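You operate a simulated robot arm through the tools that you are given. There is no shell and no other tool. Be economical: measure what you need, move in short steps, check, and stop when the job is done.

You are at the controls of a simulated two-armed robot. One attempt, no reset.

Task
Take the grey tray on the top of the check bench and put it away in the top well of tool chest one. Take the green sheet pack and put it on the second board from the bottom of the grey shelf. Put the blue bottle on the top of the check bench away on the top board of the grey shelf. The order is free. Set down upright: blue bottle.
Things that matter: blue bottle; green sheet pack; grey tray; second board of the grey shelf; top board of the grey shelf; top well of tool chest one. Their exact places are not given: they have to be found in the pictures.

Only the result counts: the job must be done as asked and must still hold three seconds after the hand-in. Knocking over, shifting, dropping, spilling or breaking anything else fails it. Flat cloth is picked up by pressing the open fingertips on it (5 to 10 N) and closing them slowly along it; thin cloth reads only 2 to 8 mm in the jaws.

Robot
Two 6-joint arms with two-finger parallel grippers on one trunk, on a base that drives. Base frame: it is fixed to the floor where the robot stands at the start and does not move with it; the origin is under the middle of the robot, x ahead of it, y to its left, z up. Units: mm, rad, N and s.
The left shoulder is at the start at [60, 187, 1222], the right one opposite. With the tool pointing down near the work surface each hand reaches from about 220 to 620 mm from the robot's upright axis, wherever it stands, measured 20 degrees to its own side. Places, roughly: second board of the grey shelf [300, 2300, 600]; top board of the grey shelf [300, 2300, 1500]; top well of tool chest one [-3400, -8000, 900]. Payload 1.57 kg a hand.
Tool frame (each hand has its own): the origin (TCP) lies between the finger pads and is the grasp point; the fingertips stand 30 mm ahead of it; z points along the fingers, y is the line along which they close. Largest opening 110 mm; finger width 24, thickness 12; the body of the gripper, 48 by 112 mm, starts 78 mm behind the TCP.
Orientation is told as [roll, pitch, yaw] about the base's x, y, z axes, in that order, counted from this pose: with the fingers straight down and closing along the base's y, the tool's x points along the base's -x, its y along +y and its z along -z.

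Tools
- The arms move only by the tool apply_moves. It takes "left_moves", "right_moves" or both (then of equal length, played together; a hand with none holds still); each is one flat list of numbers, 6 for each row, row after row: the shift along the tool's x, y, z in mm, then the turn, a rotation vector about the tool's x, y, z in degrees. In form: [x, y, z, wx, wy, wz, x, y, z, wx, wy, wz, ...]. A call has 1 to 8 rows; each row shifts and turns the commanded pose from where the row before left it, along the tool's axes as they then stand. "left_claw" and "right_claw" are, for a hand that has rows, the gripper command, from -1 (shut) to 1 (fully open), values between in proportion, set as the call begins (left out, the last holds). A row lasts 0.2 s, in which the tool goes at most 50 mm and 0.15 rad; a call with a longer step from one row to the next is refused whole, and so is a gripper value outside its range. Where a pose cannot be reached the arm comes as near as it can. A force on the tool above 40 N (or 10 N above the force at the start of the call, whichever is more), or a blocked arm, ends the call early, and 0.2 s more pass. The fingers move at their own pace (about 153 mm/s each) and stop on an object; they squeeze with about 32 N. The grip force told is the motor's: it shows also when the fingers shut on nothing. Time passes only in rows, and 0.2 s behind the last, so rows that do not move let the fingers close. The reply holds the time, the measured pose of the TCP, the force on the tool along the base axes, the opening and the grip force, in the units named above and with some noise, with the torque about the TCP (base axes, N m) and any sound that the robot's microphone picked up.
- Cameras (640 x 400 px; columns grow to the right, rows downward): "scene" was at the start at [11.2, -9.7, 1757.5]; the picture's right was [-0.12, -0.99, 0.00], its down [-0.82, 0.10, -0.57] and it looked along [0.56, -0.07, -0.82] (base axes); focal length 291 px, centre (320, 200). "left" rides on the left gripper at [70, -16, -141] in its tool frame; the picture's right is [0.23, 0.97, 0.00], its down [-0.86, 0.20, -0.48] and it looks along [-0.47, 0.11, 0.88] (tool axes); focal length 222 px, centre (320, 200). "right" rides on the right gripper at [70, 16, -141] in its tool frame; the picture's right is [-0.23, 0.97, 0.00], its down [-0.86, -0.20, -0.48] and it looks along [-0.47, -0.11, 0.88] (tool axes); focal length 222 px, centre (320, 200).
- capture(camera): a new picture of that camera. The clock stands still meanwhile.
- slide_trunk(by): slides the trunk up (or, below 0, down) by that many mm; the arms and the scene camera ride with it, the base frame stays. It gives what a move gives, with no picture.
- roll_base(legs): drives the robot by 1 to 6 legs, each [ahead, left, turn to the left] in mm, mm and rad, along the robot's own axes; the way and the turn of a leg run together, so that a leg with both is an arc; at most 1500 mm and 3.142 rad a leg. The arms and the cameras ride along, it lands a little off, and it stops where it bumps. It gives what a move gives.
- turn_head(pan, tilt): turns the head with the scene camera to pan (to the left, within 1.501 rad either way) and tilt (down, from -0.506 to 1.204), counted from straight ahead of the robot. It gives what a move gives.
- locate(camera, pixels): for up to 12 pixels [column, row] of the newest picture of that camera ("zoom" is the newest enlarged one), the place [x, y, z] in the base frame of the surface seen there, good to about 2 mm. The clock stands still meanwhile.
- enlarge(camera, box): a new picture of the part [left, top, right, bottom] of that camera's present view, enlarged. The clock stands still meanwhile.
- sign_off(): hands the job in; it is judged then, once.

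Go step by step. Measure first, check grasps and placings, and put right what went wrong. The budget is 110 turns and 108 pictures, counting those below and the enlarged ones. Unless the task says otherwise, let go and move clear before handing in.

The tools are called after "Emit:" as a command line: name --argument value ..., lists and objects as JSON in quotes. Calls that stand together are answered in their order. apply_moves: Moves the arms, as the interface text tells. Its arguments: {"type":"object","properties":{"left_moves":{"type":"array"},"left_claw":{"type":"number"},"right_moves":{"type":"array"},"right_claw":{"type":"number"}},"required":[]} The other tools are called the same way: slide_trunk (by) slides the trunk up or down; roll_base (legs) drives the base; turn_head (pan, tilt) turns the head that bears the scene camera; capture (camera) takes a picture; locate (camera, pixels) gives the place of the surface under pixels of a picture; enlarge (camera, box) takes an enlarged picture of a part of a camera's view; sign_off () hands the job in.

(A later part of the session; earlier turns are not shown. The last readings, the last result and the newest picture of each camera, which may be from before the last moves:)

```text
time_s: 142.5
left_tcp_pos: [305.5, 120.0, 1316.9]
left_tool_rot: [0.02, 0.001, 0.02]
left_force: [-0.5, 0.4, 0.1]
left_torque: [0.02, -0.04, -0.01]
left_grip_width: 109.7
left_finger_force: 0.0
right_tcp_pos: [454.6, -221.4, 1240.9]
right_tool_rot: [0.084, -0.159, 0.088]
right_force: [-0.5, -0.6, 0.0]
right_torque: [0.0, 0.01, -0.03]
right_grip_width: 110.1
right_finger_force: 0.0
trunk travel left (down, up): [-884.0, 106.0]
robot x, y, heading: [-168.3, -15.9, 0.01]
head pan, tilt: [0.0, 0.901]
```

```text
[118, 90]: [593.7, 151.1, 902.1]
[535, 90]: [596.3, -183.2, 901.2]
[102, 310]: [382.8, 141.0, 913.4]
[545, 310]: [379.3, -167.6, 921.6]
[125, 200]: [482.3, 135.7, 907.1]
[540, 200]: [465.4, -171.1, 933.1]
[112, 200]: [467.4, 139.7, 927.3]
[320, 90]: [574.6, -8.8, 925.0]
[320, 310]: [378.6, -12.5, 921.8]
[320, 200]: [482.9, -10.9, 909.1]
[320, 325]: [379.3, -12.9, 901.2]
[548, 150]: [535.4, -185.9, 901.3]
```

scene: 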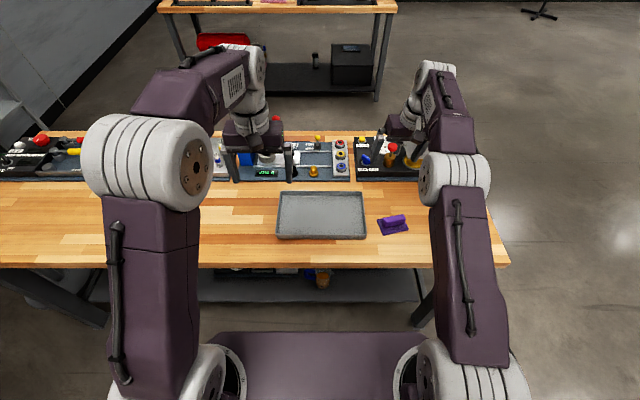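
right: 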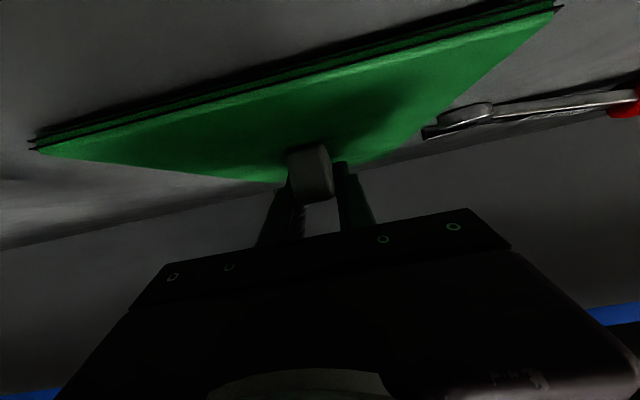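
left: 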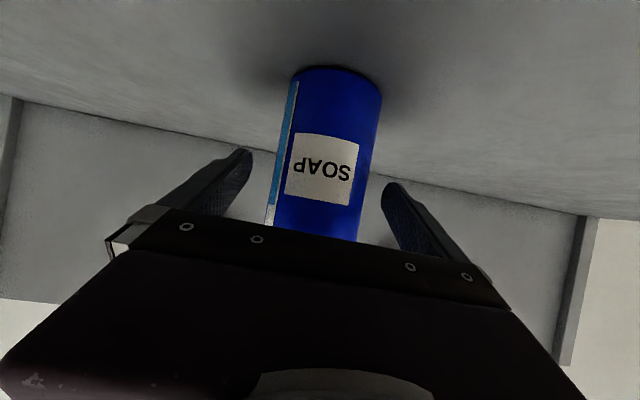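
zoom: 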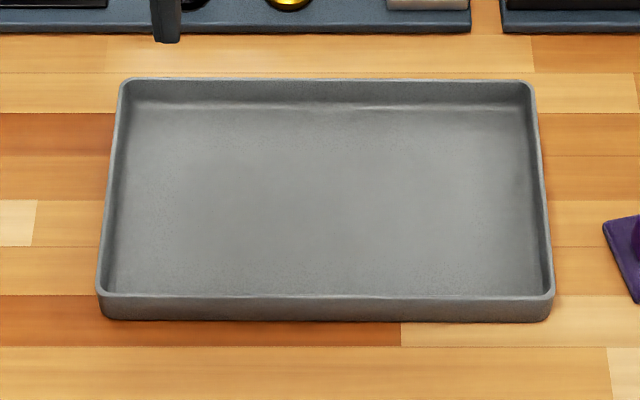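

The tray is 315×204 mm with walls at y≈+139 and −170 and centred at x≈482. I'll straighten the right hand, lower both, and drive up.

Emit:
apply_moves --left_moves '[2, 3, 40, 1.1, 0, 1.1, 2, 3, 40, 0, 0, 0, 2, 3, 40, 0, 0, 0, 2, 3, 40, 0, 0, 0, 3, 3, 40, 0, 0, 0, 3, 4, 40, 0, 0, 0]' --right_moves '[27, 8.5, 26, 2.4, 4.5, 2.5, 27, 8.5, 28, 2.4, 4.6, 2.5, 27, 8.5, 30, 0, 0, 0, 27, 8.5, 32, 0, 0, 0, 27, 8.5, 32, 0, 0, 0, 27, 8.5, 33, 0, 0, 0]' --left_claw 0 --right_claw 0

Emit:
roll_base --legs '[[188, 0, -0.008]]'

Emit:
capture --camera "left"

Emit:
capture --camera "right"

```text
time_s: 143.9
left_tcp_pos: [291.9, 142.7, 1078.3]
left_tool_rot: [0.0, -0.001, 0.0]
left_force: [-0.1, 0.4, 0.2]
left_torque: [0.04, 0.01, -0.03]
left_grip_width: 54.8
left_finger_force: 0.1
right_tcp_pos: [299.0, -171.8, 1054.3]
right_tool_rot: [0.005, 0.003, 0.008]
right_force: [-0.1, 0.1, -0.6]
right_torque: [-0.01, -0.01, 0.01]
right_grip_width: 55.1
right_finger_force: 0.1
trunk travel left (down, up): [-884.0, 106.0]
robot x, y, heading: [-164.7, -15.2, 0.008]
head pan, tilt: [0.0, 0.901]
```

```text
time_s: 145.4
left_tcp_pos: [474.7, 139.7, 1079.5]
left_tool_rot: [0.001, -0.003, -0.006]
left_force: [-0.3, 1.2, 0.0]
left_torque: [0.02, -0.02, 0.04]
left_grip_width: 55.1
left_finger_force: 0.1
right_tcp_pos: [478.6, -174.3, 1056.5]
right_tool_rot: [0.006, 0.001, 0.003]
right_force: [-0.3, 0.3, -0.1]
right_torque: [0.0, -0.05, -0.04]
right_grip_width: 54.9
right_finger_force: 0.1
trunk travel left (down, up): [-884.0, 106.0]
robot x, y, heading: [15.7, -14.1, 0.0]
head pan, tilt: [0.0, 0.901]
```

```text
51 pictures are left
```

left: 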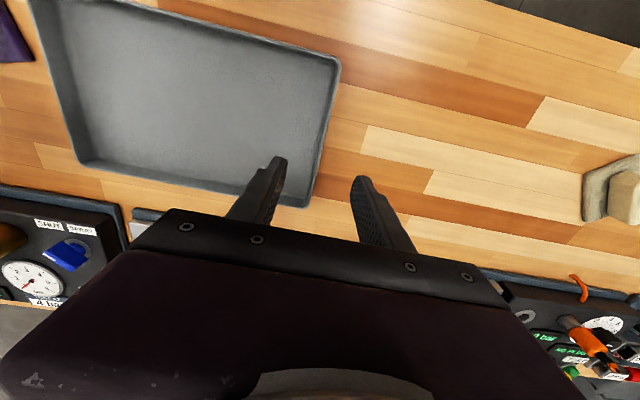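

```text
50 pictures are left
```

right: 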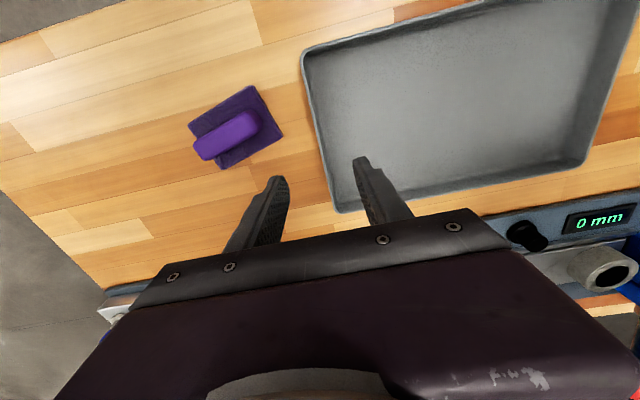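

Both hands straddle their walls in view, left (325,120) and right (315,120). I'll measure the rims precisely.

Emit:
locate --camera "left" --pixels '[[338, 62], [328, 110], [322, 140], [312, 190], [200, 30], [200, 185], [330, 112]]'

Emit:
locate --camera "right" --pixels '[[305, 55], [314, 110], [321, 150], [334, 205], [500, 10], [318, 108]]'

```text
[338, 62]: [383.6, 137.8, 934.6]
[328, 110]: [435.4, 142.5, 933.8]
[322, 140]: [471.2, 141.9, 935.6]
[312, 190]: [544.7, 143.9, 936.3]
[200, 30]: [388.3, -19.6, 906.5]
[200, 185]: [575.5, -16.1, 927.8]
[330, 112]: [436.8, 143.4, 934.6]
```

```text
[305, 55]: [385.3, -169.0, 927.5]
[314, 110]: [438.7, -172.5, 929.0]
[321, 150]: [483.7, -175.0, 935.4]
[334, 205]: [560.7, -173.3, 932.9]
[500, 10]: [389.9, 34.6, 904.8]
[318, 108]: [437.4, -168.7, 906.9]
```

The walls line up with both hands. I'll descend to TCP z≈945.

Emit:
apply_moves --left_moves '[-1.5, 0, 34, 0, 0, 0, -1.5, 0, 34, 0, 0, 0, -1, 0, 34, 0, 0, 0, 0, 0, 32.5, 0, 0, 0, 0, 0, 0, 0, 0, 0]' --right_moves '[0, 0.5, 28, 0, 0, 0, 0, 0.5, 28, 0, 0, 0, 0, 0.5, 28, 0, 0, 0, 0, 0, 27.5, 0, 0, 0, 0, 0, 0, 0, 0, 0]'

Emit:
capture --camera "left"

Emit:
capture --camera "right"

```text
time_s: 146.6
left_tcp_pos: [479.8, 138.5, 943.5]
left_tool_rot: [0.002, -0.001, -0.007]
left_force: [0.1, 0.4, -0.2]
left_torque: [0.0, 0.02, -0.01]
left_grip_width: 54.9
left_finger_force: 0.1
right_tcp_pos: [480.2, -171.9, 942.0]
right_tool_rot: [0.005, 0.003, 0.004]
right_force: [-0.2, -1.2, 0.1]
right_torque: [0.01, -0.01, -0.04]
right_grip_width: 55.3
right_finger_force: 0.1
trunk travel left (down, up): [-884.0, 106.0]
robot x, y, heading: [19.5, -14.2, -0.002]
head pan, tilt: [0.0, 0.901]
```

```text
49 pictures are left
```

left: 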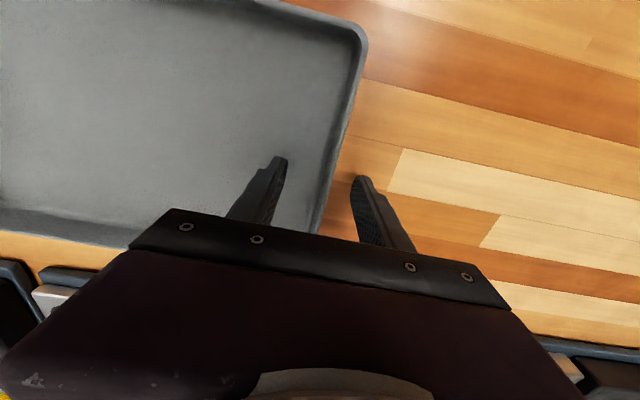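

```text
48 pictures are left
```

right: 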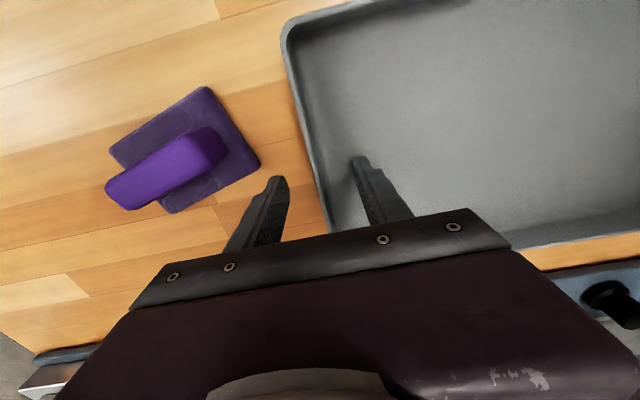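

Both fingers straddle the end walls, so I'll close both together.

Emit:
apply_moves --left_moves '[0, 0, 0, 0, 0, 0, 0, 0, 0, 0, 0, 0, 0, 0, 0, 0, 0, 0]' --right_moves '[0, 0, 0, 0, 0, 0, 0, 0, 0, 0, 0, 0, 0, 0, 0, 0, 0, 0]' --left_claw -1 --right_claw -1

Emit:
slide_trunk --by 80

Emit:
capture --camera "scene"

```text
time_s: 147.2
left_tcp_pos: [479.7, 141.0, 944.6]
left_tool_rot: [0.003, -0.001, -0.005]
left_force: [-0.6, 0.6, 1.3]
left_torque: [-0.02, 0.1, 0.09]
left_grip_width: 3.6
left_finger_force: 24.6
right_tcp_pos: [480.5, -175.4, 941.3]
right_tool_rot: [0.003, 0.004, 0.0]
right_force: [-0.3, 0.1, 0.3]
right_torque: [-0.12, 0.07, -0.09]
right_grip_width: 3.6
right_finger_force: 24.6
trunk travel left (down, up): [-884.0, 106.0]
robot x, y, heading: [18.4, -13.8, 0.004]
head pan, tilt: [0.0, 0.901]
stopped in row 2 (left hand): the force on the tool passed its limit (the readings are from after the stop); the commanded pose is now the measured one
```

```text
time_s: 148.3
left_tcp_pos: [480.7, 140.9, 1023.6]
left_tool_rot: [0.0, 0.003, -0.006]
left_force: [0.1, 4.6, -1.1]
left_torque: [0.07, 0.02, 0.17]
left_grip_width: 3.5
left_finger_force: 24.6
right_tcp_pos: [481.5, -175.4, 1021.5]
right_tool_rot: [0.003, 0.005, 0.002]
right_force: [-0.4, -5.1, -1.4]
right_torque: [-0.19, 0.0, -0.11]
right_grip_width: 3.3
right_finger_force: 25.1
trunk travel left (down, up): [-964.0, 26.0]
robot x, y, heading: [19.2, -12.1, -0.0]
head pan, tilt: [0.0, 0.901]
```

```text
47 pictures are left
```

scene: 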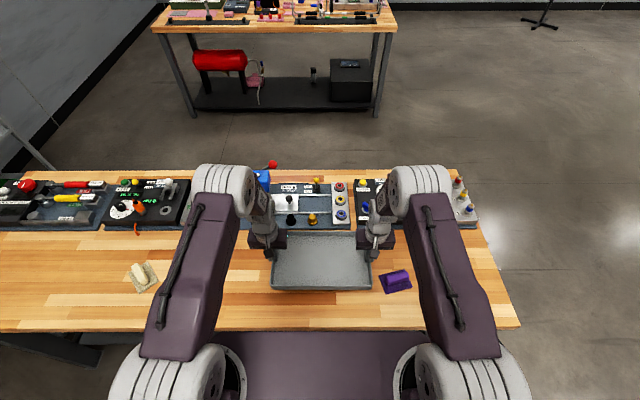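

The tray is up, held by both hands. I'll look to the right to plan the drive to tool chest one.

Emit:
turn_head --pan -1.5 --tilt 0.4

Emit:
capture --camera "scene"

Emit:
locate --camera "scene" --pixels '[[345, 290], [415, 290], [325, 190], [395, 200], [560, 300], [560, 250], [620, 180], [530, 350], [600, 290], [630, 150], [500, 180], [450, 150]]'

```text
time_s: 149.9
left_tcp_pos: [481.5, 141.0, 1022.6]
left_tool_rot: [0.002, 0.001, -0.006]
left_force: [0.7, 7.1, -1.2]
left_torque: [0.1, 0.0, 0.09]
left_grip_width: 3.7
left_finger_force: 24.7
right_tcp_pos: [481.0, -175.4, 1020.5]
right_tool_rot: [0.004, 0.005, 0.0]
right_force: [-0.8, -7.9, -0.9]
right_torque: [-0.23, -0.04, -0.1]
right_grip_width: 3.6
right_finger_force: 24.3
trunk travel left (down, up): [-964.0, 26.0]
robot x, y, heading: [17.9, -17.0, 0.001]
head pan, tilt: [-1.499, 0.4]
```

```text
46 pictures are left
```

scene: 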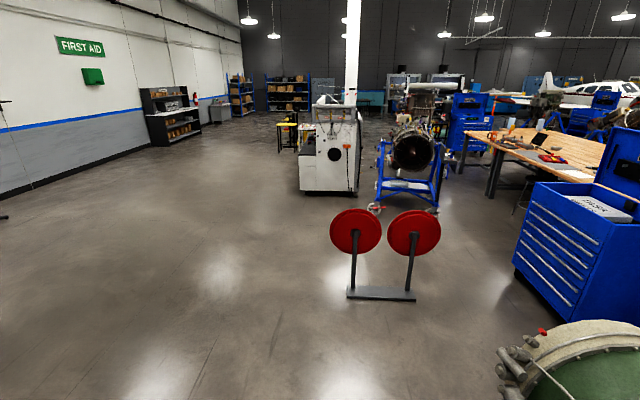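

```text
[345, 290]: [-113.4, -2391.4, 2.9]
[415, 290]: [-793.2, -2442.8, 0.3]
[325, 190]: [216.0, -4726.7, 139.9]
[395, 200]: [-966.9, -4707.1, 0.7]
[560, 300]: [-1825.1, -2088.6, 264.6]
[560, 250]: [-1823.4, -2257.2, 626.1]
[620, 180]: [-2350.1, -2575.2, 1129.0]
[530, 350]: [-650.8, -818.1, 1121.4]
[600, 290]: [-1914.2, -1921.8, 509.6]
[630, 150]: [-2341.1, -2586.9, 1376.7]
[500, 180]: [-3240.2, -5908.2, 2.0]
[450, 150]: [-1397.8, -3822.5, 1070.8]
```

Emit:
enlarge --camera "scene" --box '[370, 60, 610, 210]'

Emit:
locate --camera "zoom" --pixels '[[230, 180], [260, 100], [225, 240], [30, 140], [90, 330], [180, 350], [330, 330], [300, 110], [480, 140], [600, 140], [70, 60], [400, 235]]'

Emit:
enlarge --camera "scene" --box '[210, 60, 450, 210]'

Emit:
locate --camera "zoom" --pixels '[[100, 130], [200, 110], [205, 210], [220, 170], [240, 340], [390, 350], [30, 180], [280, 120], [180, 180], [120, 260]]'

```text
2.67 times, centred on (490, 135) of scene
```

zoom: 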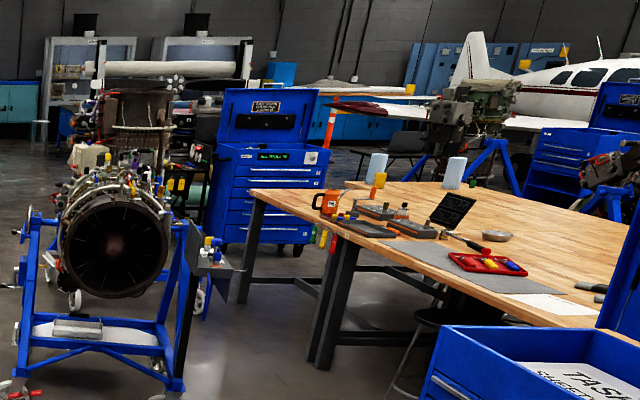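

```text
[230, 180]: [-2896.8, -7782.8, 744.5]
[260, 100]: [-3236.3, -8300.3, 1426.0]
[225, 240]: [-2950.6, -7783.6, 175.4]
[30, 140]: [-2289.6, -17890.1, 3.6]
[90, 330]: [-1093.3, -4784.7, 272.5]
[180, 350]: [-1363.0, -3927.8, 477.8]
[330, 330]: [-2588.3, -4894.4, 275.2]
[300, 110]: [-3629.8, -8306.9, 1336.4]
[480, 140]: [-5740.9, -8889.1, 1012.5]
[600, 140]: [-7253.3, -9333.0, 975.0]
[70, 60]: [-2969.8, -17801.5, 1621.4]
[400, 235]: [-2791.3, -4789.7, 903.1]
```

```text
2.67 times, centred on (330, 135) of scene
```

zoom: 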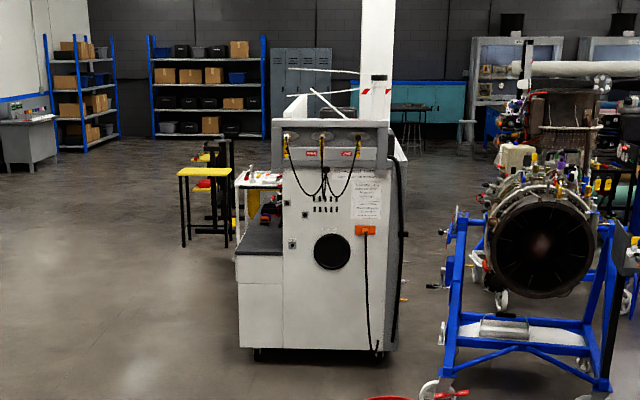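

```text
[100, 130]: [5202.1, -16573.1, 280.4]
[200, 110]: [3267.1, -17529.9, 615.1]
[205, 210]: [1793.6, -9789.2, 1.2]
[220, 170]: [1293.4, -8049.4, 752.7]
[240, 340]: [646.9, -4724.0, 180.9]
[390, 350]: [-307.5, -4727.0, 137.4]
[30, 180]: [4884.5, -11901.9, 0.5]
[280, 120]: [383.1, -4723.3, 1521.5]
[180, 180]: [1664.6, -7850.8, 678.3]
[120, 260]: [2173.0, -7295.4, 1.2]
```

Tool chest one is the blue open-lid chest with its front at y≈−7783 and x −2880…−3750. I'll back off the bench, turn to face −y, and look at the way ahead.

Emit:
slide_trunk --by 24

Emit:
roll_base --legs '[[-150, 0, 0], [0, 0, -0.8], [0, 0, -0.771]]'

Emit:
turn_head --pan -0.4 --tilt 0.5

Emit:
capture --camera "scene"

```text
time_s: 150.6
left_tcp_pos: [479.9, 141.4, 1048.4]
left_tool_rot: [0.002, 0.002, -0.005]
left_force: [0.5, 9.2, -1.0]
left_torque: [0.13, 0.03, 0.1]
left_grip_width: 3.5
left_finger_force: 24.5
right_tcp_pos: [481.3, -174.9, 1046.3]
right_tool_rot: [0.003, 0.006, 0.004]
right_force: [-0.1, -7.1, -1.8]
right_torque: [-0.28, -0.01, -0.1]
right_grip_width: 3.4
right_finger_force: 24.8
trunk travel left (down, up): [-988.0, 2.0]
robot x, y, heading: [17.7, -11.9, 0.003]
head pan, tilt: [-1.499, 0.4]
```

```text
time_s: 154.3
left_tcp_pos: [331.1, -225.7, 1049.2]
left_tool_rot: [0.001, 0.001, -0.749]
left_force: [-1.5, -2.4, -0.3]
left_torque: [-0.05, -0.01, 0.13]
left_grip_width: 3.8
left_finger_force: 23.9
right_tcp_pos: [116.5, -459.3, 1044.5]
right_tool_rot: [0.003, 0.005, -0.745]
right_force: [1.6, 1.1, -2.1]
right_torque: [-0.1, 0.09, -0.1]
right_grip_width: 3.8
right_finger_force: 24.2
trunk travel left (down, up): [-988.0, 2.0]
robot x, y, heading: [-109.6, -27.0, -0.752]
head pan, tilt: [-1.499, 0.4]
stopped in leg 3: the robot was blocked; the commanded pose is now the measured one
```

```text
time_s: 155.6
left_tcp_pos: [331.1, -226.5, 1047.9]
left_tool_rot: [0.002, 0.002, -0.751]
left_force: [-0.7, -1.3, -0.9]
left_torque: [-0.07, 0.03, 0.15]
left_grip_width: 3.6
left_finger_force: 24.4
right_tcp_pos: [117.7, -458.7, 1045.0]
right_tool_rot: [0.005, 0.005, -0.745]
right_force: [0.8, 1.1, -2.4]
right_torque: [-0.07, 0.07, -0.09]
right_grip_width: 3.7
right_finger_force: 24.4
trunk travel left (down, up): [-988.0, 2.0]
robot x, y, heading: [-109.2, -24.8, -0.745]
head pan, tilt: [-0.4, 0.499]
```

```text
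43 pictures are left
```

scene: 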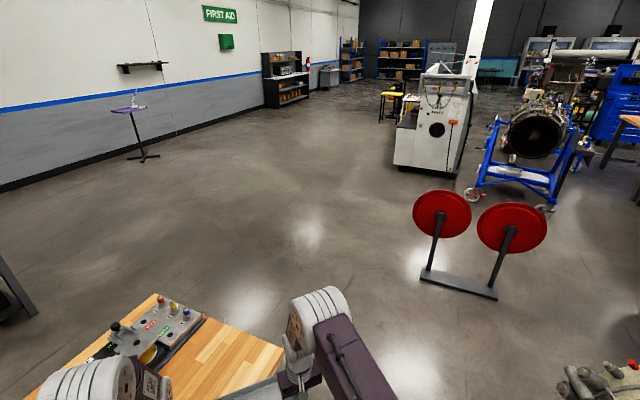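

The turn was blocked partway. I'll look down on both sides to find out what touches.

Emit:
turn_head --pan 0.5 --tilt 1.2

Emit:
capture --camera "scene"

Emit:
turn_head --pan -1.3 --tilt 1.0

Emit:
capture --camera "scene"

```text
time_s: 156.8
left_tcp_pos: [332.1, -226.3, 1047.7]
left_tool_rot: [0.002, 0.002, -0.751]
left_force: [-0.3, -0.9, -1.2]
left_torque: [-0.03, 0.08, 0.12]
left_grip_width: 3.5
left_finger_force: 24.2
right_tcp_pos: [117.3, -458.7, 1044.9]
right_tool_rot: [0.003, 0.006, -0.746]
right_force: [1.4, 1.0, -1.6]
right_torque: [-0.08, 0.06, -0.09]
right_grip_width: 3.7
right_finger_force: 24.2
trunk travel left (down, up): [-988.0, 2.0]
robot x, y, heading: [-109.0, -28.4, -0.742]
head pan, tilt: [0.499, 1.201]
```

```text
42 pictures are left
```

scene: 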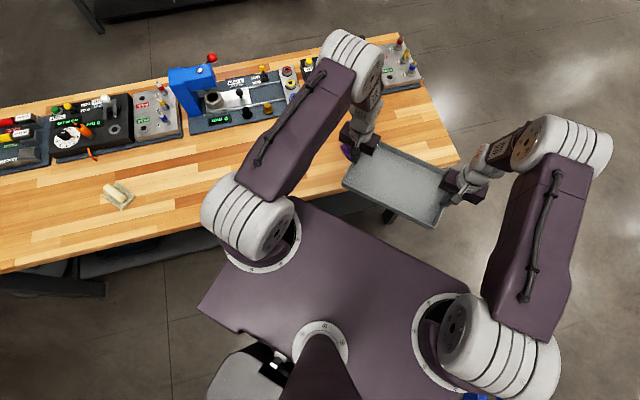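

```text
time_s: 158.6
left_tcp_pos: [331.2, -225.9, 1048.4]
left_tool_rot: [0.002, 0.002, -0.75]
left_force: [-1.0, -0.1, -0.1]
left_torque: [-0.03, 0.04, 0.11]
left_grip_width: 3.7
left_finger_force: 24.0
right_tcp_pos: [117.3, -458.8, 1045.2]
right_tool_rot: [0.003, 0.005, -0.746]
right_force: [1.4, 1.2, -2.5]
right_torque: [-0.06, 0.07, -0.08]
right_grip_width: 3.6
right_finger_force: 24.5
trunk travel left (down, up): [-988.0, 2.0]
robot x, y, heading: [-113.6, -26.6, -0.745]
head pan, tilt: [-1.3, 1.0]
```

```text
41 pictures are left
```

scene: 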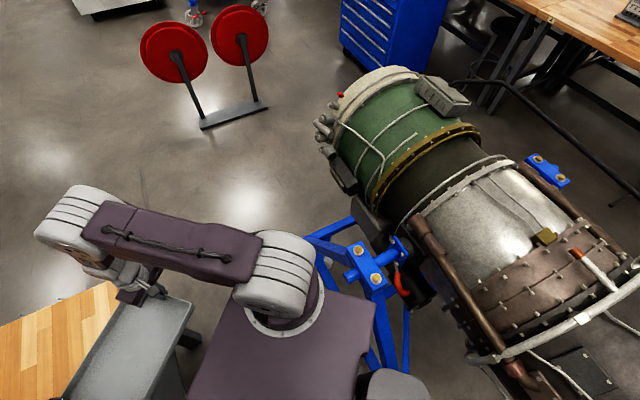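

A blue engine stand at (360,270) sits right beside the base and is what blocked it. I'll measure it.

Emit:
locate --camera "scene" --pixels '[[345, 225], [318, 245], [365, 275], [385, 360], [405, 330], [400, 290], [340, 180], [320, 130], [415, 70], [255, 100], [205, 125], [372, 330]]'

Emit:
enlarge --camera "scene" --box '[280, 200, 440, 400]'

```text
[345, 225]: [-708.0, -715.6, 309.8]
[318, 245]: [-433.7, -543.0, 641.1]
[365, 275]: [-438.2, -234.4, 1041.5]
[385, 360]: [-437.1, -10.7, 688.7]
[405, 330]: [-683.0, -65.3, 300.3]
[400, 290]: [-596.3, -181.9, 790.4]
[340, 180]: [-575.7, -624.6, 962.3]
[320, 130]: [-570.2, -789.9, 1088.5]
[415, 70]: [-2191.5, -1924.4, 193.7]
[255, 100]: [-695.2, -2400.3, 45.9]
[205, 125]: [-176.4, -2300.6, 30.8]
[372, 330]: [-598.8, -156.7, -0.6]
```

```text
2.00 times, centred on (360, 300) of scene
```

zoom: 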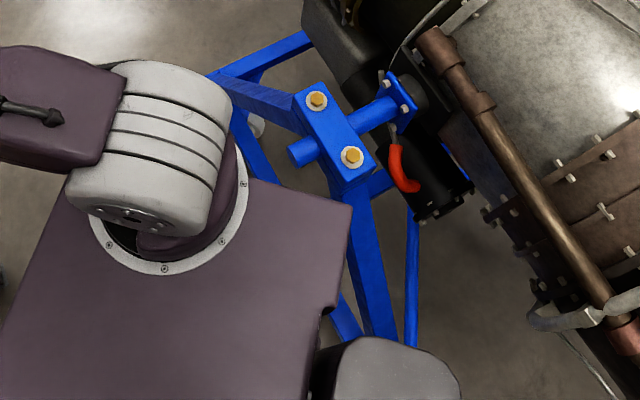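

Emit:
locate --camera "zoom" --pixels '[[345, 208], [325, 300], [290, 190], [340, 350], [450, 380], [320, 180], [355, 240], [60, 210], [10, 320]]'

Emit:
turn_head --pan 0.6 --tilt 1.2

Emit:
enlarge --camera "scene" --box '[120, 150, 440, 400]'

Emit:
locate --camera "zoom" --pixels '[[300, 70], [100, 260], [330, 100], [480, 150], [120, 330], [250, 320], [100, 180], [200, 380]]'

```text
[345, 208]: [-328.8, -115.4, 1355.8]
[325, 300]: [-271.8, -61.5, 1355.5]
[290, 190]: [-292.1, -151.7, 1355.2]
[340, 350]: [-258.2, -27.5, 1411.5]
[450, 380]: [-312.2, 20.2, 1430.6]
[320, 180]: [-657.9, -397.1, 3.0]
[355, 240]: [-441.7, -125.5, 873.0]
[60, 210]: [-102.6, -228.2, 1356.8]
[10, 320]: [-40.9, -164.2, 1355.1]
```

```text
time_s: 160.5
left_tcp_pos: [329.9, -226.3, 1047.7]
left_tool_rot: [0.001, 0.001, -0.751]
left_force: [-0.4, -1.1, -1.7]
left_torque: [-0.06, 0.0, 0.12]
left_grip_width: 3.4
left_finger_force: 24.6
right_tcp_pos: [116.5, -458.2, 1044.2]
right_tool_rot: [0.004, 0.006, -0.745]
right_force: [1.0, 1.4, -1.8]
right_torque: [-0.06, 0.06, -0.1]
right_grip_width: 3.6
right_finger_force: 24.9
trunk travel left (down, up): [-988.0, 2.0]
robot x, y, heading: [-109.9, -26.2, -0.748]
head pan, tilt: [0.6, 1.201]
```

```text
1.60 times, centred on (280, 275) of scene
```

zoom: 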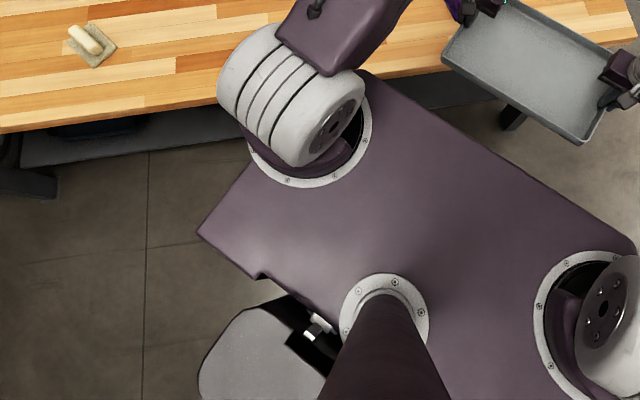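

```text
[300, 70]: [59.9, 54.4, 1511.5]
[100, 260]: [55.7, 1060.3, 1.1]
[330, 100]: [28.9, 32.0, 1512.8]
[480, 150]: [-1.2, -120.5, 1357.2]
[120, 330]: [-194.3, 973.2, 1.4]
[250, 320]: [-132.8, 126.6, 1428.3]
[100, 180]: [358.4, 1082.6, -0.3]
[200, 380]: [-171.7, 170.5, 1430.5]
```

That plate is the torso and not the base. The base hit the engine-stand leg plane at about x=-437, so I'll turn back, move clear, slide right along the bench past its end and the engine, and only then turn.

Emit:
roll_base --legs '[[0, 0, 0.745], [90, 0, 0], [0, -1130, 0], [0, 0, -1.571]]'

Emit:
turn_head --pan 0 --tilt 0.6

Emit:
capture --camera "scene"

```text
time_s: 172.7
left_tcp_pos: [119.5, -1618.6, 1047.6]
left_tool_rot: [0.003, 0.001, -1.586]
left_force: [-0.5, 0.0, -0.8]
left_torque: [-0.04, 0.07, 0.13]
left_grip_width: 3.8
left_finger_force: 24.5
right_tcp_pos: [-196.8, -1614.9, 1045.4]
right_tool_rot: [0.004, 0.005, -1.583]
right_force: [2.0, 0.4, -1.5]
right_torque: [0.02, 0.1, -0.07]
right_grip_width: 3.7
right_finger_force: 24.7
trunk travel left (down, up): [-988.0, 2.0]
robot x, y, heading: [-30.2, -1152.5, -1.584]
head pan, tilt: [0.6, 1.201]
```

```text
time_s: 173.7
left_tcp_pos: [118.8, -1618.4, 1047.0]
left_tool_rot: [0.003, 0.002, -1.586]
left_force: [-0.5, -0.2, -0.7]
left_torque: [0.0, 0.06, 0.11]
left_grip_width: 3.6
left_finger_force: 24.6
right_tcp_pos: [-195.9, -1614.0, 1044.6]
right_tool_rot: [0.003, 0.007, -1.581]
right_force: [0.8, 0.3, -1.2]
right_torque: [-0.01, 0.12, -0.11]
right_grip_width: 3.5
right_finger_force: 24.6
trunk travel left (down, up): [-988.0, 2.0]
robot x, y, heading: [-28.4, -1152.7, -1.582]
head pan, tilt: [0.0, 0.6]
```

```text
38 pictures are left
```

scene: 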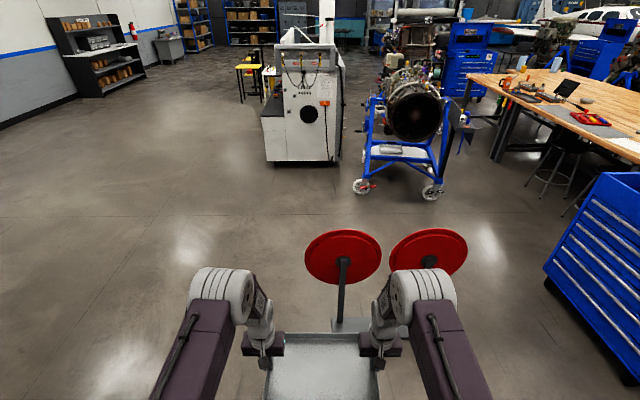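

Emit:
locate --camera "scene" --pixels '[[433, 195], [462, 130], [472, 135], [465, 100], [495, 155], [535, 190], [640, 155], [575, 215], [480, 85], [548, 285], [445, 90], [470, 170]]'

Emit:
roll_base --legs '[[0, 430, 0.012], [1030, 0, 0], [1020, 0, 0]]'

Emit:
turn_head --pan -0.7 --tilt 0.5

Emit:
capture --camera "scene"

```text
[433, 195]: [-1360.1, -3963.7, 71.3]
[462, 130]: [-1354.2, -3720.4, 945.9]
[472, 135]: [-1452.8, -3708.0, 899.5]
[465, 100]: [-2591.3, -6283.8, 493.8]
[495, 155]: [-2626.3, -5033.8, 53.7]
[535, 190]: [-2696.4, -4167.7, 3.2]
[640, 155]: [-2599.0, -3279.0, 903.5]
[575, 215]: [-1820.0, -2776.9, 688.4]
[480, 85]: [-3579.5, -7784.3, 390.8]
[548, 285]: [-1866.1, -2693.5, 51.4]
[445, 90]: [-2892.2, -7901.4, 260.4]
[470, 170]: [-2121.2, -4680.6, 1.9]
```

```text
time_s: 186.3
left_tcp_pos: [548.8, -3698.9, 1048.2]
left_tool_rot: [0.003, 0.001, -1.585]
left_force: [-1.4, -0.1, -0.1]
left_torque: [-0.03, 0.05, 0.17]
left_grip_width: 3.6
left_finger_force: 24.7
right_tcp_pos: [232.9, -3694.4, 1045.3]
right_tool_rot: [0.002, 0.003, -1.58]
right_force: [1.4, 0.2, -2.4]
right_torque: [0.0, 0.1, -0.09]
right_grip_width: 3.8
right_finger_force: 24.6
trunk travel left (down, up): [-988.0, 2.0]
robot x, y, heading: [399.2, -3238.2, -1.581]
head pan, tilt: [0.0, 0.6]
```

```text
time_s: 187.4
left_tcp_pos: [549.7, -3700.3, 1047.7]
left_tool_rot: [0.002, 0.002, -1.586]
left_force: [-2.0, -0.2, -1.3]
left_torque: [0.01, 0.04, 0.13]
left_grip_width: 3.7
left_finger_force: 24.0
right_tcp_pos: [233.7, -3697.2, 1043.9]
right_tool_rot: [0.003, 0.005, -1.579]
right_force: [0.7, 0.6, -1.9]
right_torque: [0.04, 0.14, -0.14]
right_grip_width: 3.7
right_finger_force: 25.0
trunk travel left (down, up): [-988.0, 2.0]
robot x, y, heading: [396.4, -3235.4, -1.579]
head pan, tilt: [-0.7, 0.499]
```

```text
37 pictures are left
```

scene: 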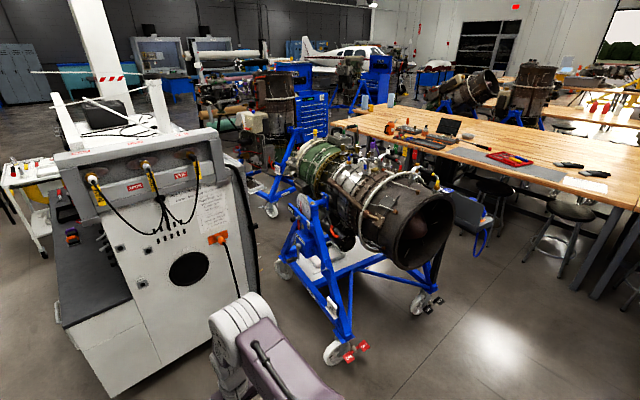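

The engine stand juts toward my lane, so I'll pull the tray in 130 mm and measure its near points.

Emit:
locate --camera "scene" --pixels '[[362, 345], [335, 360], [430, 300], [450, 210], [480, 245], [480, 215], [455, 195], [575, 270], [560, 210], [410, 260], [630, 290], [540, 235]]'

Emit:
apply_moves --left_moves '[26, 0, 0, 0, 0, 0, 26, 0, 0, 0, 0, 0, 26, 0, 0, 0, 0, 0, 26, 0, 0, 0, 0, 0, 26, 0, 0, 0, 0, 0]' --right_moves '[26, 0, 0, 0, 0, 0, 26, 0, 0, 0, 0, 0, 26, 0, 0, 0, 0, 0, 26, 0, 0, 0, 0, 0, 26, 0, 0, 0, 0, 0]'

```text
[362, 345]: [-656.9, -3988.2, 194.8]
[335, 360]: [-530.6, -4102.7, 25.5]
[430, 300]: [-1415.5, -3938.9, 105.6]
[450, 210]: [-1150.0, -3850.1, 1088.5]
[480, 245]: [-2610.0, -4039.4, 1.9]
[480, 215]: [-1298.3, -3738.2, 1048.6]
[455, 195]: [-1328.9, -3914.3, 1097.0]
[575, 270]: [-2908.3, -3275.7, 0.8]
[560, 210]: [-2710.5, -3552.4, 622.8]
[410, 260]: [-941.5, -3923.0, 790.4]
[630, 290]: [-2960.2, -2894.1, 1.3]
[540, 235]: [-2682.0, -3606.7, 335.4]
```

```text
time_s: 188.6
left_tcp_pos: [551.5, -3570.1, 1048.9]
left_tool_rot: [0.0, -0.001, -1.588]
left_force: [-37.8, 1.9, -0.2]
left_torque: [0.11, 0.87, 0.13]
left_grip_width: 3.9
left_finger_force: 24.7
right_tcp_pos: [234.2, -3566.7, 1046.9]
right_tool_rot: [0.004, 0.0, -1.577]
right_force: [38.6, -1.1, -2.9]
right_torque: [-0.16, -0.51, -0.35]
right_grip_width: 3.5
right_finger_force: 24.8
trunk travel left (down, up): [-988.0, 2.0]
robot x, y, heading: [398.2, -3235.5, -1.582]
head pan, tilt: [-0.7, 0.499]
```

The tray came in 130 mm, but the hands now strain outward at about 38 N. I'll relax them inward slightly.

Emit:
apply_moves --left_moves '[0, -0.7, 0, 0, 0, 0, 0, 0, 0, 0, 0, 0]' --right_moves '[0, 0.7, 0, 0, 0, 0, 0, 0, 0, 0, 0, 0]'

Emit:
capture --camera "left"

```text
time_s: 189.2
left_tcp_pos: [551.1, -3570.1, 1049.1]
left_tool_rot: [0.003, 0.0, -1.585]
left_force: [-34.4, 1.5, -0.2]
left_torque: [-0.01, 0.77, -0.03]
left_grip_width: 3.6
left_finger_force: 24.8
right_tcp_pos: [235.3, -3567.6, 1045.5]
right_tool_rot: [0.003, 0.003, -1.581]
right_force: [34.2, -0.6, -1.3]
right_torque: [-0.02, -0.45, -0.26]
right_grip_width: 3.6
right_finger_force: 24.6
trunk travel left (down, up): [-988.0, 2.0]
robot x, y, heading: [399.3, -3233.7, -1.577]
head pan, tilt: [-0.7, 0.499]
```

```text
36 pictures are left
```

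left: 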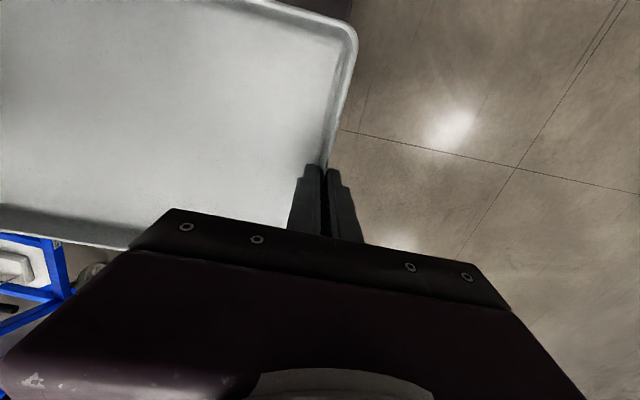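

Emit:
apply_moves --left_moves '[0, -1.5, 0, 0, 0, 0, 0, -1.5, 0, 0, 0, 0, 0, 0, 0, 0, 0, 0]' --right_moves '[0, 1.5, 0, 0, 0, 0, 0, 1.5, 0, 0, 0, 0, 0, 0, 0, 0, 0, 0]'

```text
time_s: 189.7
left_tcp_pos: [550.9, -3567.0, 1047.6]
left_tool_rot: [-0.001, 0.007, -1.576]
left_force: [5.8, 0.8, 0.1]
left_torque: [0.03, 0.04, -0.38]
left_grip_width: 3.7
left_finger_force: 24.7
right_tcp_pos: [235.8, -3565.4, 1045.6]
right_tool_rot: [0.002, 0.01, -1.592]
right_force: [-5.0, -0.6, -2.1]
right_torque: [0.01, 0.32, 0.27]
right_grip_width: 3.9
right_finger_force: 24.4
trunk travel left (down, up): [-988.0, 2.0]
robot x, y, heading: [398.2, -3233.7, -1.577]
head pan, tilt: [-0.7, 0.499]
stopped in row 2 (left hand): the force on the tool passed its limit (the readings are from after the stop); the commanded pose is now the measured one
```

The strain is down to about 5 N. I'll move back 105 mm and slide right along the lane to x≈-2010.

Emit:
roll_base --legs '[[-105, 0, 0.006], [0, -1200, 0], [0, -1210, 0]]'

Emit:
turn_head --pan -0.2 --tilt 0.45

Emit:
capture --camera "scene"

```text
time_s: 202.4
left_tcp_pos: [-1862.4, -3489.3, 1048.3]
left_tool_rot: [0.002, 0.007, -1.55]
left_force: [28.1, 0.9, -0.8]
left_torque: [-0.04, -0.41, -0.36]
left_grip_width: 3.6
left_finger_force: 24.8
right_tcp_pos: [-2178.7, -3494.9, 1046.8]
right_tool_rot: [0.001, 0.012, -1.563]
right_force: [-28.4, -0.8, -2.2]
right_torque: [0.01, 0.73, 0.25]
right_grip_width: 3.7
right_finger_force: 24.9
trunk travel left (down, up): [-988.0, 2.0]
robot x, y, heading: [-2022.1, -3159.2, -1.553]
head pan, tilt: [-0.7, 0.499]
```

```text
time_s: 203.3
left_tcp_pos: [-1863.2, -3490.7, 1047.4]
left_tool_rot: [0.004, 0.006, -1.549]
left_force: [7.0, 0.5, -0.1]
left_torque: [0.0, 0.02, -0.41]
left_grip_width: 3.5
left_finger_force: 25.1
right_tcp_pos: [-2177.8, -3495.3, 1046.0]
right_tool_rot: [0.003, 0.011, -1.562]
right_force: [-7.5, -0.6, -1.8]
right_torque: [0.02, 0.31, 0.27]
right_grip_width: 3.7
right_finger_force: 25.0
trunk travel left (down, up): [-988.0, 2.0]
robot x, y, heading: [-2023.4, -3161.7, -1.555]
head pan, tilt: [-0.201, 0.45]
```

```text
35 pictures are left
```

scene: 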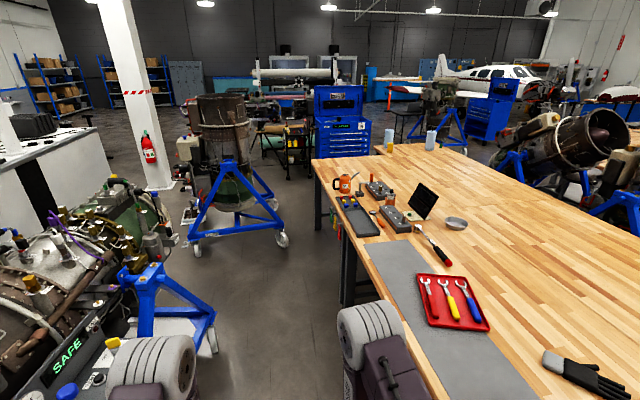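

Emit:
locate --camera "scene" --pixels '[[213, 345], [213, 310], [282, 240], [275, 205], [197, 250], [313, 162], [345, 300], [318, 215], [325, 145], [365, 145], [295, 150], [300, 185]]'

Emit:
enlarge --camera "scene" --box '[240, 70, 440, 195]'

Emit:
locate --camera "zoom" --pixels '[[180, 170], [250, 160], [340, 155], [250, 120], [420, 165], [250, 190], [240, 280], [415, 240], [160, 250], [430, 290]]'

```text
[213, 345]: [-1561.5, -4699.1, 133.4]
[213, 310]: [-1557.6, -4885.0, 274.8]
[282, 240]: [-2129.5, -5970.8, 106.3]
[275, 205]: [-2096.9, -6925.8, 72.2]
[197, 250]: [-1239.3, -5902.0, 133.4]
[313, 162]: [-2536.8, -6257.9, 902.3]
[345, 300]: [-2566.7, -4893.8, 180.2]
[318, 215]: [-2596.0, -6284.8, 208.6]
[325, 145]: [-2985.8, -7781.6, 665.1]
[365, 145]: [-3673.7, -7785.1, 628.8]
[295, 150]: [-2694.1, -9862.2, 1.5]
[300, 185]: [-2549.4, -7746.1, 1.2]
```

```text
3.20 times, centred on (340, 132) of scene
```

zoom: 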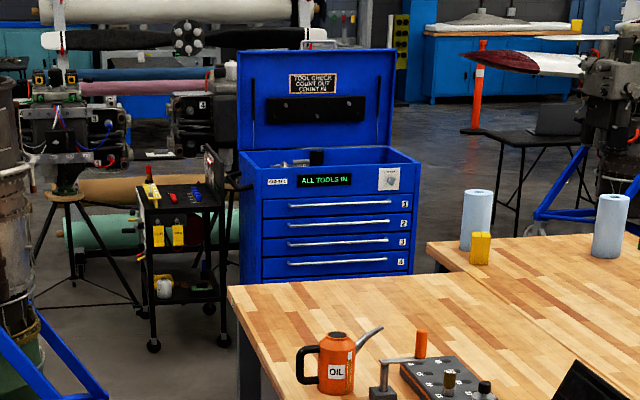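

```text
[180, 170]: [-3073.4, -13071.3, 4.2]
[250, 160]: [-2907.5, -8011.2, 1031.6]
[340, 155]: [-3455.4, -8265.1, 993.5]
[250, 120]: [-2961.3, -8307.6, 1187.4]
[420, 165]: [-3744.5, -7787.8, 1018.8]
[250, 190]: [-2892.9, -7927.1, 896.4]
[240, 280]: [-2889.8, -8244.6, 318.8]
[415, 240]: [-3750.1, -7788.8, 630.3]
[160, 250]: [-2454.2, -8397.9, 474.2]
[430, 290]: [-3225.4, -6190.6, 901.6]
```

Engine two's wheels at x≈-2130 and the bench edge at x≈-2550 leave only about 410 mm, which is too narrow. I'll measure the way around engine two on its left.

Emit:
locate --camera "scene" --pixels '[[160, 188], [148, 150], [180, 180], [130, 200], [150, 235], [165, 245], [120, 180], [100, 130], [195, 215], [205, 140], [250, 130], [185, 150]]'

Emit:
turn_head --pan 0.45 --tilt 0.45

Emit:
capture --camera "scene"

```text
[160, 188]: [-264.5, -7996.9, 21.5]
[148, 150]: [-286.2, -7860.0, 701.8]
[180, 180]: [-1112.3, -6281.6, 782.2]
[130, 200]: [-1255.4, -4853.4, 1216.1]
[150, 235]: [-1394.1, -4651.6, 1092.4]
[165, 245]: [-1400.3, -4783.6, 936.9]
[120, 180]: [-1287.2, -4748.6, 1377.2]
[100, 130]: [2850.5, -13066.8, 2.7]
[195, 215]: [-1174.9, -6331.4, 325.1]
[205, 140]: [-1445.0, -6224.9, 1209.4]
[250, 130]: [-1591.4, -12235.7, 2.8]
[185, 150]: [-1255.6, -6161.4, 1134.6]
```

```text
time_s: 204.3
left_tcp_pos: [-1862.3, -3490.4, 1047.6]
left_tool_rot: [0.002, 0.008, -1.55]
left_force: [11.7, -0.2, -0.4]
left_torque: [-0.02, -0.07, -0.34]
left_grip_width: 3.5
left_finger_force: 24.5
right_tcp_pos: [-2178.8, -3495.8, 1045.8]
right_tool_rot: [0.0, 0.01, -1.565]
right_force: [-11.7, -0.8, -2.1]
right_torque: [-0.03, 0.39, 0.26]
right_grip_width: 3.8
right_finger_force: 24.8
trunk travel left (down, up): [-988.0, 2.0]
robot x, y, heading: [-2023.0, -3158.2, -1.553]
head pan, tilt: [0.45, 0.45]
```

```text
33 pictures are left
```

scene: 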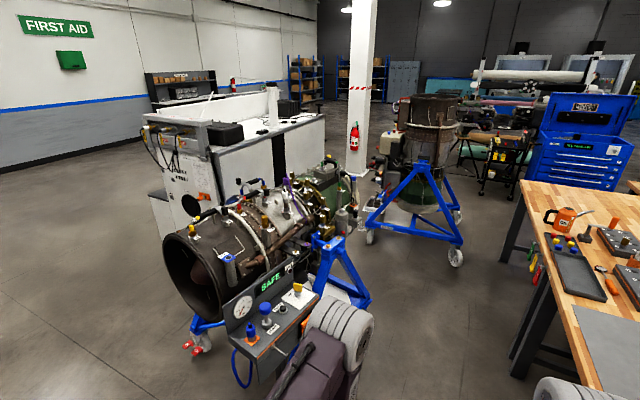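

Emit:
locate --camera "scene" --pixels '[[324, 120], [290, 165], [345, 180], [370, 235], [455, 262], [375, 170], [382, 195], [357, 225], [400, 280], [352, 200], [460, 215], [395, 240]]'

Emit:
enlarge --camera "scene" --box '[270, 80, 470, 280]'

```text
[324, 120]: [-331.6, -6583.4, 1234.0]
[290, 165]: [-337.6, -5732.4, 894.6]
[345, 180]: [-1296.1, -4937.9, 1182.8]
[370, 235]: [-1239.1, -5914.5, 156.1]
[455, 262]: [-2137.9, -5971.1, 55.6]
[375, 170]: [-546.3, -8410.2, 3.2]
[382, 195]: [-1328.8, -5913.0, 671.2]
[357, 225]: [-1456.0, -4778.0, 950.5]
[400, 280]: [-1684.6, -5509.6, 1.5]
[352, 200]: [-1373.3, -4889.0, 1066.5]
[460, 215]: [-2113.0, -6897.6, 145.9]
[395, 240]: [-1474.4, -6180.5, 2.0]
```

```text
2.00 times, centred on (370, 180) of scene
```

zoom: 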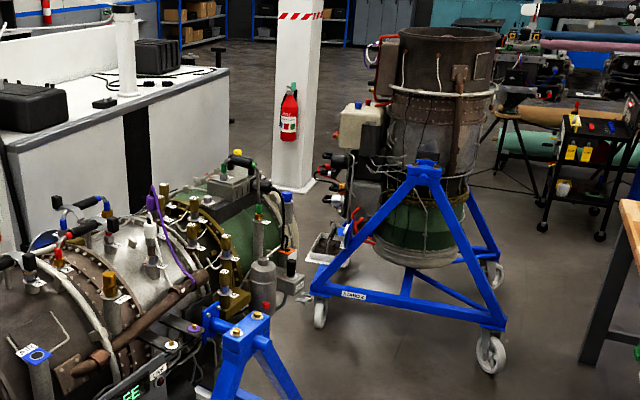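

Emit:
locate --camera "zoom" --pixels '[[290, 225], [297, 250], [280, 200], [300, 285], [240, 160], [220, 190], [330, 245], [345, 145], [325, 320], [250, 340], [308, 190]]'

```text
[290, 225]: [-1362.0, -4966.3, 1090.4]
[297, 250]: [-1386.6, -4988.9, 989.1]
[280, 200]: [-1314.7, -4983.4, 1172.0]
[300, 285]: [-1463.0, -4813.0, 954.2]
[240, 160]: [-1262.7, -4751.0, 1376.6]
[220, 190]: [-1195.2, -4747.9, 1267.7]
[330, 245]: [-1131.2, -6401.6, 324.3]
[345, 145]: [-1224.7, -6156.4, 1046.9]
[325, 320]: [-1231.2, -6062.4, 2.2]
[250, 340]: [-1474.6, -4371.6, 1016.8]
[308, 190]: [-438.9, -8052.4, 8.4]
```

Lane found: engine one ends at y≈-4990 and engine two's stand starts at y≈-5914, and left of engine two it's clear for x -335…-1112. I'll drive down to y≈-5370 first.

Emit:
roll_base --legs '[[1100, -13, -0.018], [1112, -13, 0]]'

Emit:
turn_head --pan 0.9 --tilt 0.6

Emit:
capture --camera "scene"

```text
time_s: 215.4
left_tcp_pos: [-1909.9, -5732.1, 1048.3]
left_tool_rot: [0.002, 0.007, -1.579]
left_force: [18.1, -0.1, 0.4]
left_torque: [0.02, -0.22, -0.36]
left_grip_width: 3.4
left_finger_force: 24.8
right_tcp_pos: [-2227.3, -5728.2, 1048.0]
right_tool_rot: [0.001, 0.01, -1.596]
right_force: [-17.1, -0.2, -2.6]
right_torque: [-0.02, 0.52, 0.24]
right_grip_width: 3.6
right_finger_force: 25.5
trunk travel left (down, up): [-988.0, 2.0]
robot x, y, heading: [-2058.0, -5396.7, -1.584]
head pan, tilt: [0.45, 0.45]
```

```text
time_s: 216.3
left_tcp_pos: [-1911.3, -5733.3, 1047.4]
left_tool_rot: [0.0, 0.007, -1.581]
left_force: [4.9, 0.4, 1.1]
left_torque: [0.02, 0.09, -0.37]
left_grip_width: 3.6
left_finger_force: 24.4
right_tcp_pos: [-2227.3, -5730.1, 1045.7]
right_tool_rot: [0.001, 0.009, -1.595]
right_force: [-4.3, -0.7, -1.8]
right_torque: [0.01, 0.28, 0.26]
right_grip_width: 3.5
right_finger_force: 24.6
trunk travel left (down, up): [-988.0, 2.0]
robot x, y, heading: [-2063.4, -5399.7, -1.582]
head pan, tilt: [0.901, 0.6]
```

```text
31 pictures are left
```

scene: 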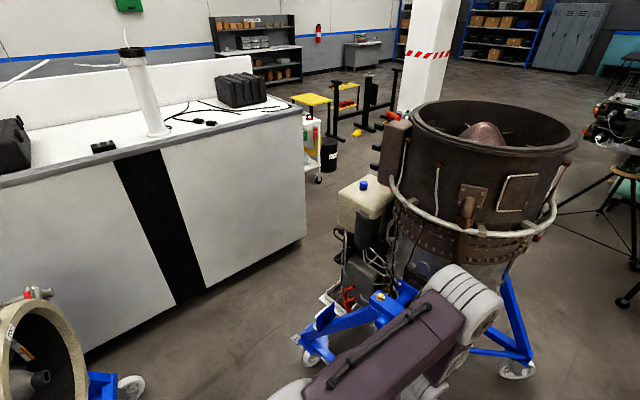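

Emit:
locate --camera "scene" --pixels '[[40, 295], [85, 350], [132, 380], [300, 340], [315, 360], [335, 290], [350, 190], [380, 300], [303, 230], [325, 165], [180, 300], [60, 385]]'

```text
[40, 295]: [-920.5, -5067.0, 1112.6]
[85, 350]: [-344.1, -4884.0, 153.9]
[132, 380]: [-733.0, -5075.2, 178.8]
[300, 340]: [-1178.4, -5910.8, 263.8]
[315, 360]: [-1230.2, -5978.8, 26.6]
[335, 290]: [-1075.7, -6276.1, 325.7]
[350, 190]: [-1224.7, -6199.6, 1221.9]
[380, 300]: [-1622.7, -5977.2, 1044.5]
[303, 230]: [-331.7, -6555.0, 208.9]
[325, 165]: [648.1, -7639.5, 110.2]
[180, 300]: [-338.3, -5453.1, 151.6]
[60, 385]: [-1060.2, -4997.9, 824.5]
```

Front margin is about 80 mm and rear margin about 60 mm at this y. I'll straighten the heading and slide left in two parts with a check between.

Emit:
roll_base --legs '[[0, 0, 0.011], [0, 600, 0]]'

```text
time_s: 219.9
left_tcp_pos: [-1327.5, -5734.4, 1048.0]
left_tool_rot: [0.003, 0.007, -1.574]
left_force: [8.7, 1.0, -0.1]
left_torque: [0.0, -0.04, -0.34]
left_grip_width: 4.0
left_finger_force: 24.9
right_tcp_pos: [-1644.2, -5731.3, 1045.6]
right_tool_rot: [0.004, 0.01, -1.589]
right_force: [-9.2, -0.5, -2.7]
right_torque: [-0.03, 0.31, 0.31]
right_grip_width: 3.6
right_finger_force: 24.8
trunk travel left (down, up): [-988.0, 2.0]
robot x, y, heading: [-1481.3, -5404.7, -1.576]
head pan, tilt: [0.901, 0.6]
```

Emit:
roll_base --legs '[[-6, 755, 0.004]]'

Emit:
turn_head --pan -0.2 --tilt 0.6

Emit:
capture --camera "scene"

Emit:
locate --camera "scene" --pixels '[[100, 240], [130, 200], [470, 250], [440, 230], [400, 160], [420, 200], [280, 150], [230, 130], [350, 130], [150, 120], [480, 330], [500, 200]]'

```text
time_s: 224.0
left_tcp_pos: [-582.8, -5739.0, 1048.0]
left_tool_rot: [0.004, 0.007, -1.587]
left_force: [4.3, -0.4, 0.5]
left_torque: [0.02, 0.08, -0.35]
left_grip_width: 3.6
left_finger_force: 24.6
right_tcp_pos: [-897.3, -5732.7, 1045.0]
right_tool_rot: [0.002, 0.011, -1.602]
right_force: [-5.1, 0.0, -2.3]
right_torque: [-0.03, 0.22, 0.28]
right_grip_width: 3.9
right_finger_force: 24.7
trunk travel left (down, up): [-988.0, 2.0]
robot x, y, heading: [-731.7, -5408.2, -1.591]
head pan, tilt: [0.901, 0.6]
```

```text
time_s: 225.3
left_tcp_pos: [-580.7, -5740.5, 1047.7]
left_tool_rot: [0.002, 0.007, -1.587]
left_force: [1.4, 0.4, -0.2]
left_torque: [0.01, 0.12, -0.38]
left_grip_width: 3.5
left_finger_force: 24.5
right_tcp_pos: [-896.7, -5733.0, 1046.2]
right_tool_rot: [0.002, 0.01, -1.601]
right_force: [-1.3, 0.6, -1.6]
right_torque: [0.02, 0.19, 0.26]
right_grip_width: 3.7
right_finger_force: 24.4
trunk travel left (down, up): [-988.0, 2.0]
robot x, y, heading: [-727.5, -5405.7, -1.589]
head pan, tilt: [-0.201, 0.6]
```

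```text
30 pictures are left
```

scene: 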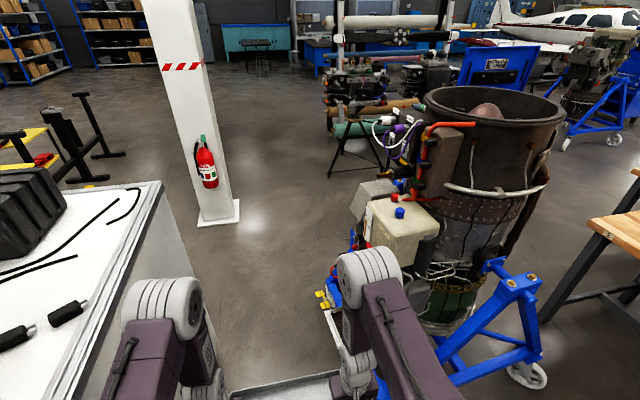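

```text
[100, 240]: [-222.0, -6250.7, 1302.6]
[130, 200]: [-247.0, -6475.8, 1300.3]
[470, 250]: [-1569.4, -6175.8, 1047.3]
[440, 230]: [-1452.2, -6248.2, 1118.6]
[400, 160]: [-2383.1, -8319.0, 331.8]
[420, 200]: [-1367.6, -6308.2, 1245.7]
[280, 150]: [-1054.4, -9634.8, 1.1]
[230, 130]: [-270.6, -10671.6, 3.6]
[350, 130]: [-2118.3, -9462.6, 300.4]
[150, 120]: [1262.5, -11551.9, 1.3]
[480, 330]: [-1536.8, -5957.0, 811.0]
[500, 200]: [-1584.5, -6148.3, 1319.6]
```

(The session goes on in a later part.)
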